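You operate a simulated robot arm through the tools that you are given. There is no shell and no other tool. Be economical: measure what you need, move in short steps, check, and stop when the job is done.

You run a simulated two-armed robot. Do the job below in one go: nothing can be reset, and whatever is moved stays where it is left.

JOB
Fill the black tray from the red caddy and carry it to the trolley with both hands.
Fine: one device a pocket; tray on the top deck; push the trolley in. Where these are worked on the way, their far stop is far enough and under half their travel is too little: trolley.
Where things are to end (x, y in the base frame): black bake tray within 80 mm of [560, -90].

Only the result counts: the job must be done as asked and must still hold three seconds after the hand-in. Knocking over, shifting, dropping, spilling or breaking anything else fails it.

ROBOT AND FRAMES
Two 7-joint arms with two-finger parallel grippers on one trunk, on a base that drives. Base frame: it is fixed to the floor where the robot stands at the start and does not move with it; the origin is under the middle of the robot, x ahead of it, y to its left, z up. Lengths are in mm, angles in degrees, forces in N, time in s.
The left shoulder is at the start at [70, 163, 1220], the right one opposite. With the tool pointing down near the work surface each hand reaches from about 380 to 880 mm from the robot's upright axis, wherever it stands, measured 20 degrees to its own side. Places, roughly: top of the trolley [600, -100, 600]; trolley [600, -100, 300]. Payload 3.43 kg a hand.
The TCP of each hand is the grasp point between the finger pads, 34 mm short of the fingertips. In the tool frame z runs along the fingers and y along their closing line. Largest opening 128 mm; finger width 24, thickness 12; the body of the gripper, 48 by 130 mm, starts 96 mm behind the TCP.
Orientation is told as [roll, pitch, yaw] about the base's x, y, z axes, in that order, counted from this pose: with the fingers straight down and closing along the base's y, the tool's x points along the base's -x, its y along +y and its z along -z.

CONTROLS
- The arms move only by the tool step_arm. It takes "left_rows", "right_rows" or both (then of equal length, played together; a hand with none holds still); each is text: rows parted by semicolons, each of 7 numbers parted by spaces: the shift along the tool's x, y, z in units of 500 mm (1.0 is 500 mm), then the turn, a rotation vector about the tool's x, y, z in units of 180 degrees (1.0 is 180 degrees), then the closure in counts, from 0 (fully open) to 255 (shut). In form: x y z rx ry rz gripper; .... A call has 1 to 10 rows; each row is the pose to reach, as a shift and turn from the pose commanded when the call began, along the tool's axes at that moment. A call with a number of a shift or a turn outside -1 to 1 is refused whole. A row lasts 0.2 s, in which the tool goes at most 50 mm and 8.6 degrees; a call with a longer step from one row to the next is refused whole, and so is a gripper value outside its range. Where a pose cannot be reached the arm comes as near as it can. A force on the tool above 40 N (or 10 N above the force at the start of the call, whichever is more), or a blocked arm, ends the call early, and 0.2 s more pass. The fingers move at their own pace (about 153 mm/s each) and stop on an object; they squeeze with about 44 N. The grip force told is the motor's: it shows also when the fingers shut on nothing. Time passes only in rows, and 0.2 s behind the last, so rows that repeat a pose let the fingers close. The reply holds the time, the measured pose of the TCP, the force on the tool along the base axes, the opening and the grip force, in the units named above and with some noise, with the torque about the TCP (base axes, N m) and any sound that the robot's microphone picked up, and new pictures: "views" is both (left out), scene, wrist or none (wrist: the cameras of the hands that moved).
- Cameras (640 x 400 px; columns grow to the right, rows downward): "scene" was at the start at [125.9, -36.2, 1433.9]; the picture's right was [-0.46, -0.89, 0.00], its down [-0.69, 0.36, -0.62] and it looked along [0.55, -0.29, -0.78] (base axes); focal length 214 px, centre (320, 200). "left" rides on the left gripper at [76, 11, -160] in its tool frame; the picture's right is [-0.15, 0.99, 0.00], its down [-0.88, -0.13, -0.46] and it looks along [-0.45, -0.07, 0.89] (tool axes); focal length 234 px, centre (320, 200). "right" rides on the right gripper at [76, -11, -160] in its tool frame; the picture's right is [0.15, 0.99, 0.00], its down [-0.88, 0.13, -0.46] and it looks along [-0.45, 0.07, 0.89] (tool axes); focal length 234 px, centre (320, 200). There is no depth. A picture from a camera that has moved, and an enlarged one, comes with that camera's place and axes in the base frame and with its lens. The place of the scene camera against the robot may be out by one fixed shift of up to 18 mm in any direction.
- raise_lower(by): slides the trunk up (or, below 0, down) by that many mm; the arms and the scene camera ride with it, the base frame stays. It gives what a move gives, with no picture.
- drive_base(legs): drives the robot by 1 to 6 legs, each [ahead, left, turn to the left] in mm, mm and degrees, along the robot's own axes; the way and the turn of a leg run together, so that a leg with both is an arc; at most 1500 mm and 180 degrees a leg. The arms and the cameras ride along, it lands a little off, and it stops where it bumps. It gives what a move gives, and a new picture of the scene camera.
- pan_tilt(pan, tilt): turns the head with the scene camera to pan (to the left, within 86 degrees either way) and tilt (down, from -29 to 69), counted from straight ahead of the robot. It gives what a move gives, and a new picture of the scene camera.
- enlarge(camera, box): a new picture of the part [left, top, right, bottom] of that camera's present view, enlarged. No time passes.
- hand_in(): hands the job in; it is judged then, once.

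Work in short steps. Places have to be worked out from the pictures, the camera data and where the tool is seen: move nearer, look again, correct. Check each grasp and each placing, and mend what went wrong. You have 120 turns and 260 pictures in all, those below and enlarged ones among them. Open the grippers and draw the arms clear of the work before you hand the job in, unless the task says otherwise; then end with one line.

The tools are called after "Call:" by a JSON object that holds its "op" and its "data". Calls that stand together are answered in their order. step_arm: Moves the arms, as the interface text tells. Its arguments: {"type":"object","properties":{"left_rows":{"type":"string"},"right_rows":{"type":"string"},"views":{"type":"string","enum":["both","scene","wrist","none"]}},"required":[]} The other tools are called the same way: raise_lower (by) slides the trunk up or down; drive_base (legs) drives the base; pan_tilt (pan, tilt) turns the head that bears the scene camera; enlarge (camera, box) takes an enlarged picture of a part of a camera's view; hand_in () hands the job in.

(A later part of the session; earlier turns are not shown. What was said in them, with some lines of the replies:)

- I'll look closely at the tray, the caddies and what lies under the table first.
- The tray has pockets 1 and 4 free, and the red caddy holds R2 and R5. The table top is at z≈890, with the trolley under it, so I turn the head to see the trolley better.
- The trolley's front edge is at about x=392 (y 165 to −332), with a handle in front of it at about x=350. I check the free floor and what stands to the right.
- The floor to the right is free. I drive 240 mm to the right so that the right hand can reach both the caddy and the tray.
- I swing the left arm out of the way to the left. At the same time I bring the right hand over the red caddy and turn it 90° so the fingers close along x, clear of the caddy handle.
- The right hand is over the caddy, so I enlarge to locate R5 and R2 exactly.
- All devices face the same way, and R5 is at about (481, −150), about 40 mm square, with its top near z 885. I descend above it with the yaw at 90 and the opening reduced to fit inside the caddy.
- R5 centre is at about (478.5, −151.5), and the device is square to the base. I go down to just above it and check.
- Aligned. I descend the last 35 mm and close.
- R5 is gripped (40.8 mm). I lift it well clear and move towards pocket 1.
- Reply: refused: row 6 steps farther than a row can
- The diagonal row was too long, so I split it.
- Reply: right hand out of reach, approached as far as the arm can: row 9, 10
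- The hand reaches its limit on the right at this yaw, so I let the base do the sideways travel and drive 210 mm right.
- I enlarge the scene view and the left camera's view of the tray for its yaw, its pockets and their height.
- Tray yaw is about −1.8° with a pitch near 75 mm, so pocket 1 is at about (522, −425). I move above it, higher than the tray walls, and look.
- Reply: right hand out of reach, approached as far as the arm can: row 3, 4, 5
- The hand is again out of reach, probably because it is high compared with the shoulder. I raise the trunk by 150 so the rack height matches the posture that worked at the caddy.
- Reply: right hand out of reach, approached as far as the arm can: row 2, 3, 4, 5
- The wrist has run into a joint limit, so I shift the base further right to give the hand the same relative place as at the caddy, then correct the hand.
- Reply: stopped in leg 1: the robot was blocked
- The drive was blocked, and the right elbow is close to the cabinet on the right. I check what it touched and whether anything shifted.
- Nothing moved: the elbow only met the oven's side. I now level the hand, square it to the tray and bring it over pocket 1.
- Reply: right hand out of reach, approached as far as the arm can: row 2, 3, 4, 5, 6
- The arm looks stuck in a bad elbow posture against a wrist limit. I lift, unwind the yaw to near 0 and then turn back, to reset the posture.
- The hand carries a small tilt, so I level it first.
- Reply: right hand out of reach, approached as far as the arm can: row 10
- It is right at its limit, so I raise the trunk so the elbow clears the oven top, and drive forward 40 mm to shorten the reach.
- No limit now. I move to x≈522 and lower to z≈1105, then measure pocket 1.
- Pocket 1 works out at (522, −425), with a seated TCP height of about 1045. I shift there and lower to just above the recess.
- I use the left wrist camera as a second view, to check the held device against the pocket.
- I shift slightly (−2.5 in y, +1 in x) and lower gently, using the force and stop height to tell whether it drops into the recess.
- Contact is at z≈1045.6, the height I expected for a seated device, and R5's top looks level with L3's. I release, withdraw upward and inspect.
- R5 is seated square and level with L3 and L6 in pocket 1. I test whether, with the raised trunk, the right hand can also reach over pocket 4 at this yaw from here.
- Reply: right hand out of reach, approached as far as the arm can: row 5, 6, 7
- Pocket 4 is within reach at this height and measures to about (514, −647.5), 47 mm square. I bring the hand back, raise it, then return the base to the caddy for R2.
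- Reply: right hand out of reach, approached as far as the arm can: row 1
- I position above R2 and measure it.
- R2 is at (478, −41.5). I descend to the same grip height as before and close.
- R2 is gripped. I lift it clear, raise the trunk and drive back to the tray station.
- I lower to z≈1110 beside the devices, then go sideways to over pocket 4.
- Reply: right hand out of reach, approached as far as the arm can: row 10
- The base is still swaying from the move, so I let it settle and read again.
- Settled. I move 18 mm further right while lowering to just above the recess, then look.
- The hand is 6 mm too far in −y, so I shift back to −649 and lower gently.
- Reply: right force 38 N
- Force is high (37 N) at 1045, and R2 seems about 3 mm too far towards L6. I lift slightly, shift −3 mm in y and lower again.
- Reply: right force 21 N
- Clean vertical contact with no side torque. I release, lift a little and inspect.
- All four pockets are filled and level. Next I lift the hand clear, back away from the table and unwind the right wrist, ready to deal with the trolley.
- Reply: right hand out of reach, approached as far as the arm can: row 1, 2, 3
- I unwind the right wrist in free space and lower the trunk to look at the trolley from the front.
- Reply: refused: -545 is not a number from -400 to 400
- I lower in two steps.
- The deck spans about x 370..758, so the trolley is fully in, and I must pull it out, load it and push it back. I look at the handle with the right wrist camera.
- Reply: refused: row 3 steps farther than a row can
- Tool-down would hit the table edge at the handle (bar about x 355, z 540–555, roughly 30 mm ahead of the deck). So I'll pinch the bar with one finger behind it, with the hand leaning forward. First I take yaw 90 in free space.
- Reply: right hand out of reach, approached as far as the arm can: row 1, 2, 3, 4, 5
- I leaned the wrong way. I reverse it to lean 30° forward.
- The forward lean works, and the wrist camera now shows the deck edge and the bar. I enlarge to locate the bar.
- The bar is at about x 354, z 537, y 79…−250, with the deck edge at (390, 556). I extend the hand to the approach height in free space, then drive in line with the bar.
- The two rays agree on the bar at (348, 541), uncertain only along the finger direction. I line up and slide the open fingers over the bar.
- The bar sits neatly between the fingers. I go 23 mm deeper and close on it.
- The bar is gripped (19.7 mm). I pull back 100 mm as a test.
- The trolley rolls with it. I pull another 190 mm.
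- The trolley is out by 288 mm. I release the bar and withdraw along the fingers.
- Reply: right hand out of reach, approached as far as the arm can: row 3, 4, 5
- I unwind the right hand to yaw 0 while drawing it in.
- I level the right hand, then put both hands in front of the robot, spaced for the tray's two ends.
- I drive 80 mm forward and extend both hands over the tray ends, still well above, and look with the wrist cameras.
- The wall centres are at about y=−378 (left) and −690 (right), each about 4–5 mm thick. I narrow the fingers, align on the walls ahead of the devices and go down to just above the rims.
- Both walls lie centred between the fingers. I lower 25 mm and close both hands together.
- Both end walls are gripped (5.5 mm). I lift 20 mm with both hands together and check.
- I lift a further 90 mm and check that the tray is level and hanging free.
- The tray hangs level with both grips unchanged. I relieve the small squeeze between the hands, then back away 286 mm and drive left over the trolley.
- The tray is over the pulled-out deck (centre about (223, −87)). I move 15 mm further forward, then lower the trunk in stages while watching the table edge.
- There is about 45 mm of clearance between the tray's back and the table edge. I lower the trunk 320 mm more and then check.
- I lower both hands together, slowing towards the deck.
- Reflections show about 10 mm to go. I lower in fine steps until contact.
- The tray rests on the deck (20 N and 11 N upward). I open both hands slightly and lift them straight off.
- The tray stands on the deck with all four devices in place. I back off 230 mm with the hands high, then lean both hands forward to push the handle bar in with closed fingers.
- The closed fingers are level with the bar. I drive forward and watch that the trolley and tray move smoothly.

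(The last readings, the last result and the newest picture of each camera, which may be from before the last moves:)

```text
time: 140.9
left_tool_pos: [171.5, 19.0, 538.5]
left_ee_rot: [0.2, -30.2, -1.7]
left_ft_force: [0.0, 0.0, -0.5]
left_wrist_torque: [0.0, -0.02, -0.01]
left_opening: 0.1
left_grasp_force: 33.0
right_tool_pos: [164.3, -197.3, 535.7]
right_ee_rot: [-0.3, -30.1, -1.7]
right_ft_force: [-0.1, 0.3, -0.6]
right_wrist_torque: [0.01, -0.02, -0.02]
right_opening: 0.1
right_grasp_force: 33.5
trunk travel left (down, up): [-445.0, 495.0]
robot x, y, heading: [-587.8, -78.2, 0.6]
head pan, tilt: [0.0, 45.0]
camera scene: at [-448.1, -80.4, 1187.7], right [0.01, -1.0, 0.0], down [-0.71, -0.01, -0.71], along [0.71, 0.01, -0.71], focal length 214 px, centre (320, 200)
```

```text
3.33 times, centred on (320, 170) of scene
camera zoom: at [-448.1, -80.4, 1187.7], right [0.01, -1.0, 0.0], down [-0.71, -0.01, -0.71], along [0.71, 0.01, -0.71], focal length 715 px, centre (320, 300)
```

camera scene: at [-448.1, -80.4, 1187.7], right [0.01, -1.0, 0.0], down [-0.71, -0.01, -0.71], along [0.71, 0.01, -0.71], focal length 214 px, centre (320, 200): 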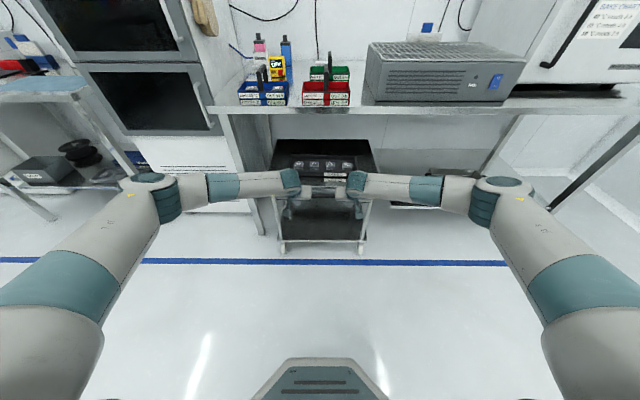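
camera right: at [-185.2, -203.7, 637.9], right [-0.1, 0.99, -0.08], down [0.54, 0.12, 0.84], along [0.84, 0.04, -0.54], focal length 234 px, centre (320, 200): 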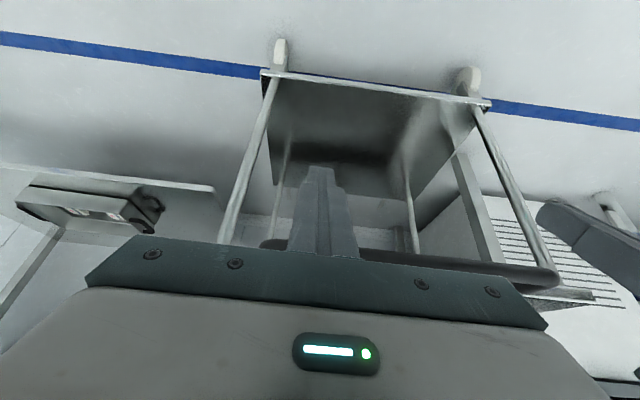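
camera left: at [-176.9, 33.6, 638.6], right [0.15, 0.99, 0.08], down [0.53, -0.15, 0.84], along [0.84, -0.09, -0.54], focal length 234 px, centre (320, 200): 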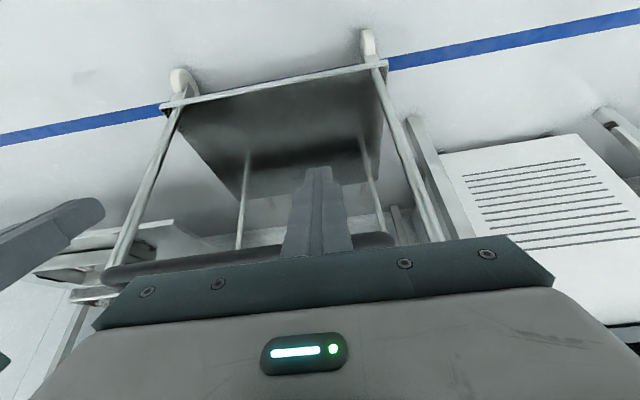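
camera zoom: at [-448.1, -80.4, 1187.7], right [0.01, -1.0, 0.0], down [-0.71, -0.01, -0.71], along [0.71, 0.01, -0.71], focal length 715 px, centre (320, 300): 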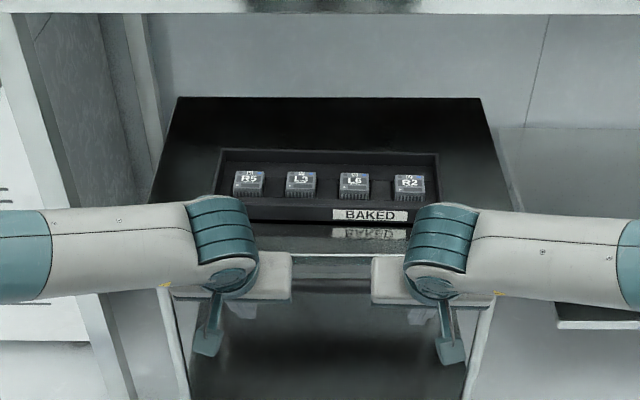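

The trolley and tray move along with nothing shifted. I push the remaining way.

Call:
{"op": "drive_base", "data": {"legs": [[140, 0, 0]]}}

Call:
{"op": "drive_base", "data": {"legs": [[25, 0, 0]]}}

Call:
{"op": "enlarge", "data": {"camera": "scene", "box": [230, 90, 410, 210]}}

```text
time: 142.2
left_tool_pos: [311.8, 23.2, 538.3]
left_ee_rot: [0.1, -30.2, -1.6]
left_ft_force: [-0.1, -0.2, -0.1]
left_wrist_torque: [0.01, -0.01, -0.03]
left_opening: 0.0
left_grasp_force: 32.9
right_tool_pos: [304.8, -194.8, 536.0]
right_ee_rot: [-0.2, -30.0, -1.6]
right_ft_force: [1.2, -0.4, 0.8]
right_wrist_torque: [0.01, 0.01, 0.01]
right_opening: 0.0
right_grasp_force: 32.8
trunk travel left (down, up): [-445.0, 495.0]
robot x, y, heading: [-448.4, -76.9, 0.7]
head pan, tilt: [0.0, 45.0]
camera scene: at [-307.7, -78.6, 1187.7], right [0.01, -1.0, 0.0], down [-0.71, -0.01, -0.71], along [0.71, 0.01, -0.71], focal length 214 px, centre (320, 200)
```

scene: 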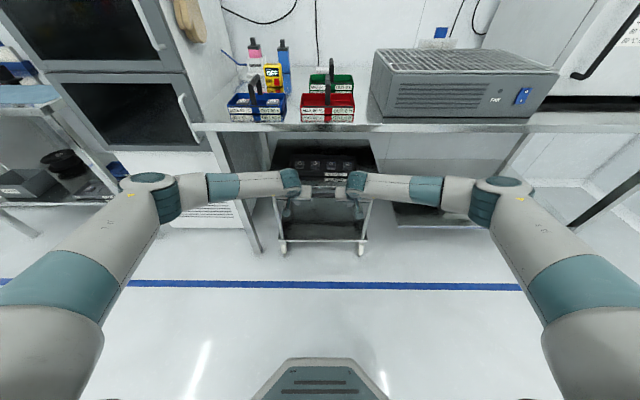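

```text
time: 143.2
left_tool_pos: [328.1, 21.8, 533.6]
left_ee_rot: [0.1, -29.4, -1.7]
left_ft_force: [-0.1, 0.2, -0.7]
left_wrist_torque: [0.04, 0.02, 0.0]
left_opening: 0.0
left_grasp_force: 33.1
right_tool_pos: [326.7, -191.6, 536.0]
right_ee_rot: [-0.2, -29.8, -1.5]
right_ft_force: [0.0, -0.5, 0.1]
right_wrist_torque: [0.0, -0.02, 0.01]
right_opening: 0.0
right_grasp_force: 33.3
trunk travel left (down, up): [-445.0, 495.0]
robot x, y, heading: [-427.2, -80.3, 0.8]
head pan, tilt: [0.0, 45.0]
stopped in leg 1: the force on the tool passed its limit at 113 N (the readings are from after the stop); the commanded pose is now the measured one
camera scene: at [-285.4, -78.3, 1187.8], right [0.01, -1.0, 0.0], down [-0.71, -0.01, -0.71], along [0.71, 0.01, -0.71], focal length 214 px, centre (320, 200)
```

scene: 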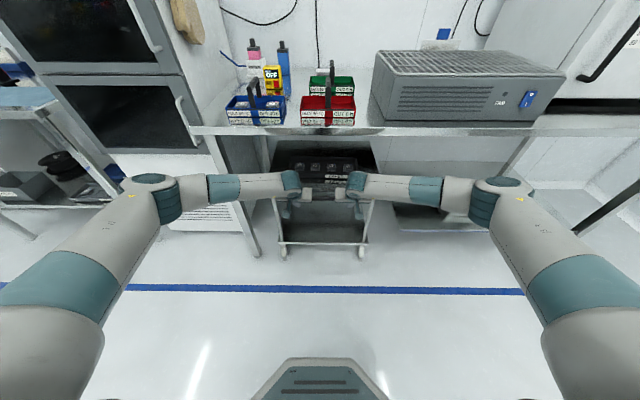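

```text
3.33 times, centred on (320, 150) of scene
camera zoom: at [-285.4, -78.3, 1187.8], right [0.01, -1.0, 0.0], down [-0.71, -0.01, -0.71], along [0.71, 0.01, -0.71], focal length 715 px, centre (320, 367)
```

zoom: 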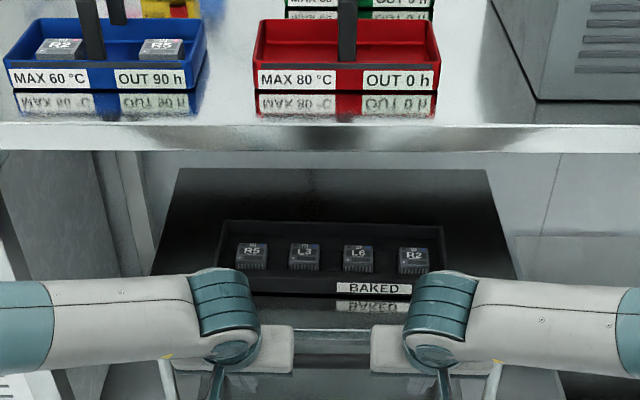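

The trolley hit its far stop, and the deck is back where it began with the tray at about (525, −88). I back off, open the grippers and check the result.

Call:
{"op": "drive_base", "data": {"legs": [[-250, 0, 0]]}}

Call:
{"op": "step_arm", "data": {"left_rows": "0 0 -.05 0 0 0 0;0 0 -.1 0 0 0 0;0 0 -.15 0 0 0 0", "right_rows": "0 0 -.05 0 0 0 0;0 0 -.1 0 0 0 0;0 0 -.15 0 0 0 0", "views": "scene"}}

Call:
{"op": "enlarge", "data": {"camera": "scene", "box": [230, 50, 410, 230]}}

```text
time: 145.0
left_tool_pos: [76.3, 19.4, 534.4]
left_ee_rot: [0.0, -29.4, -1.8]
left_ft_force: [0.6, -0.4, 0.2]
left_wrist_torque: [-0.01, -0.01, -0.03]
left_opening: 0.1
left_grasp_force: 32.9
right_tool_pos: [74.4, -195.9, 536.9]
right_ee_rot: [-0.2, -29.8, -1.5]
right_ft_force: [0.5, 0.2, -0.1]
right_wrist_torque: [-0.01, 0.0, 0.01]
right_opening: 0.0
right_grasp_force: 32.7
trunk travel left (down, up): [-445.0, 495.0]
robot x, y, heading: [-676.8, -80.5, 0.8]
head pan, tilt: [0.0, 45.0]
camera scene: at [-538.7, -81.2, 1188.0], right [0.01, -1.0, 0.0], down [-0.71, -0.01, -0.71], along [0.71, 0.01, -0.71], focal length 214 px, centre (320, 200)
```

scene: 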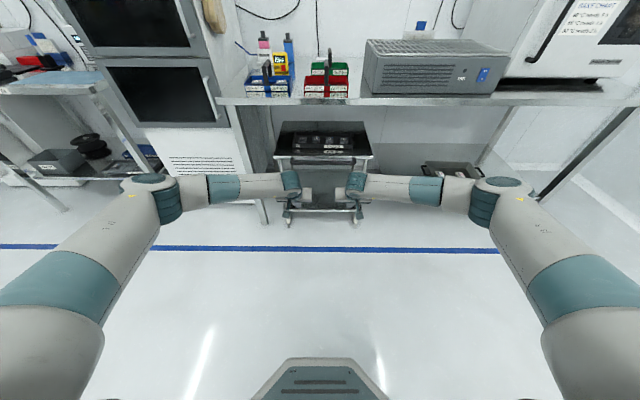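

```text
time: 145.8
left_tool_pos: [38.8, 18.7, 598.9]
left_ee_rot: [0.1, -29.4, -1.7]
left_ft_force: [-0.1, -0.8, 0.2]
left_wrist_torque: [-0.01, 0.0, -0.03]
left_opening: 127.9
left_grasp_force: 0.0
right_tool_pos: [36.1, -195.2, 602.3]
right_ee_rot: [-0.2, -29.9, -1.5]
right_ft_force: [-0.3, 0.1, 0.6]
right_wrist_torque: [-0.01, -0.01, 0.0]
right_opening: 127.7
right_grasp_force: 0.0
trunk travel left (down, up): [-445.0, 495.0]
robot x, y, heading: [-675.2, -82.4, 0.6]
head pan, tilt: [0.0, 45.0]
camera scene: at [-538.7, -81.2, 1187.9], right [0.01, -1.0, 0.0], down [-0.71, -0.01, -0.71], along [0.71, 0.01, -0.71], focal length 214 px, centre (320, 200)
```

scene: 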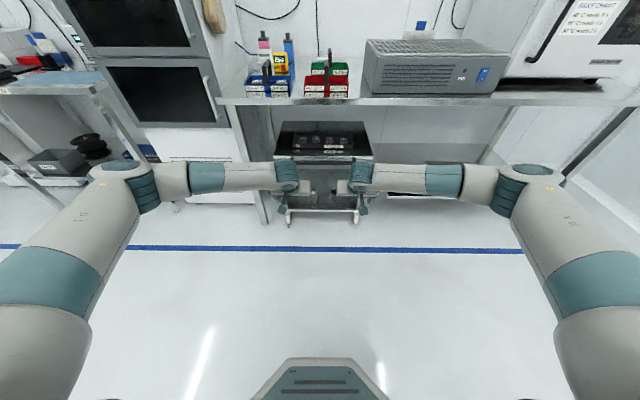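

```text
2.22 times, centred on (320, 140) of scene
camera zoom: at [-538.7, -81.2, 1187.9], right [0.01, -1.0, 0.0], down [-0.71, -0.01, -0.71], along [0.71, 0.01, -0.71], focal length 477 px, centre (320, 333)
```

zoom: 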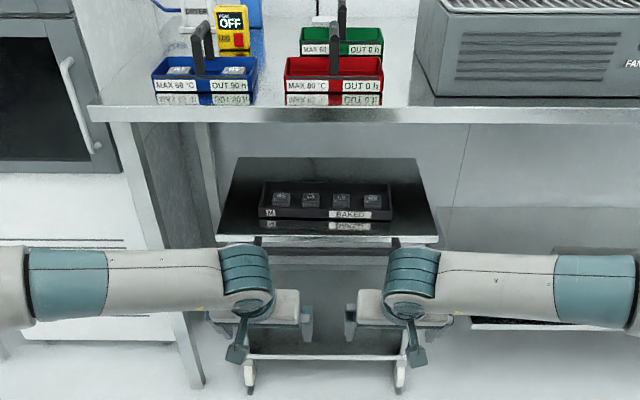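

The tray sits on the top deck with four devices, the trolley is fully in, the arms are clear and the grippers are open. I hand in.

Call:
{"op": "hand_in", "data": {}}

```text
The job is handed in.
```

The black tray holds all four devices, one per pocket. It was carried with both hands onto the trolley's top deck, and the trolley is pushed in to its far stop. I put the tray at about (522, −92), roughly 40 mm from the target.
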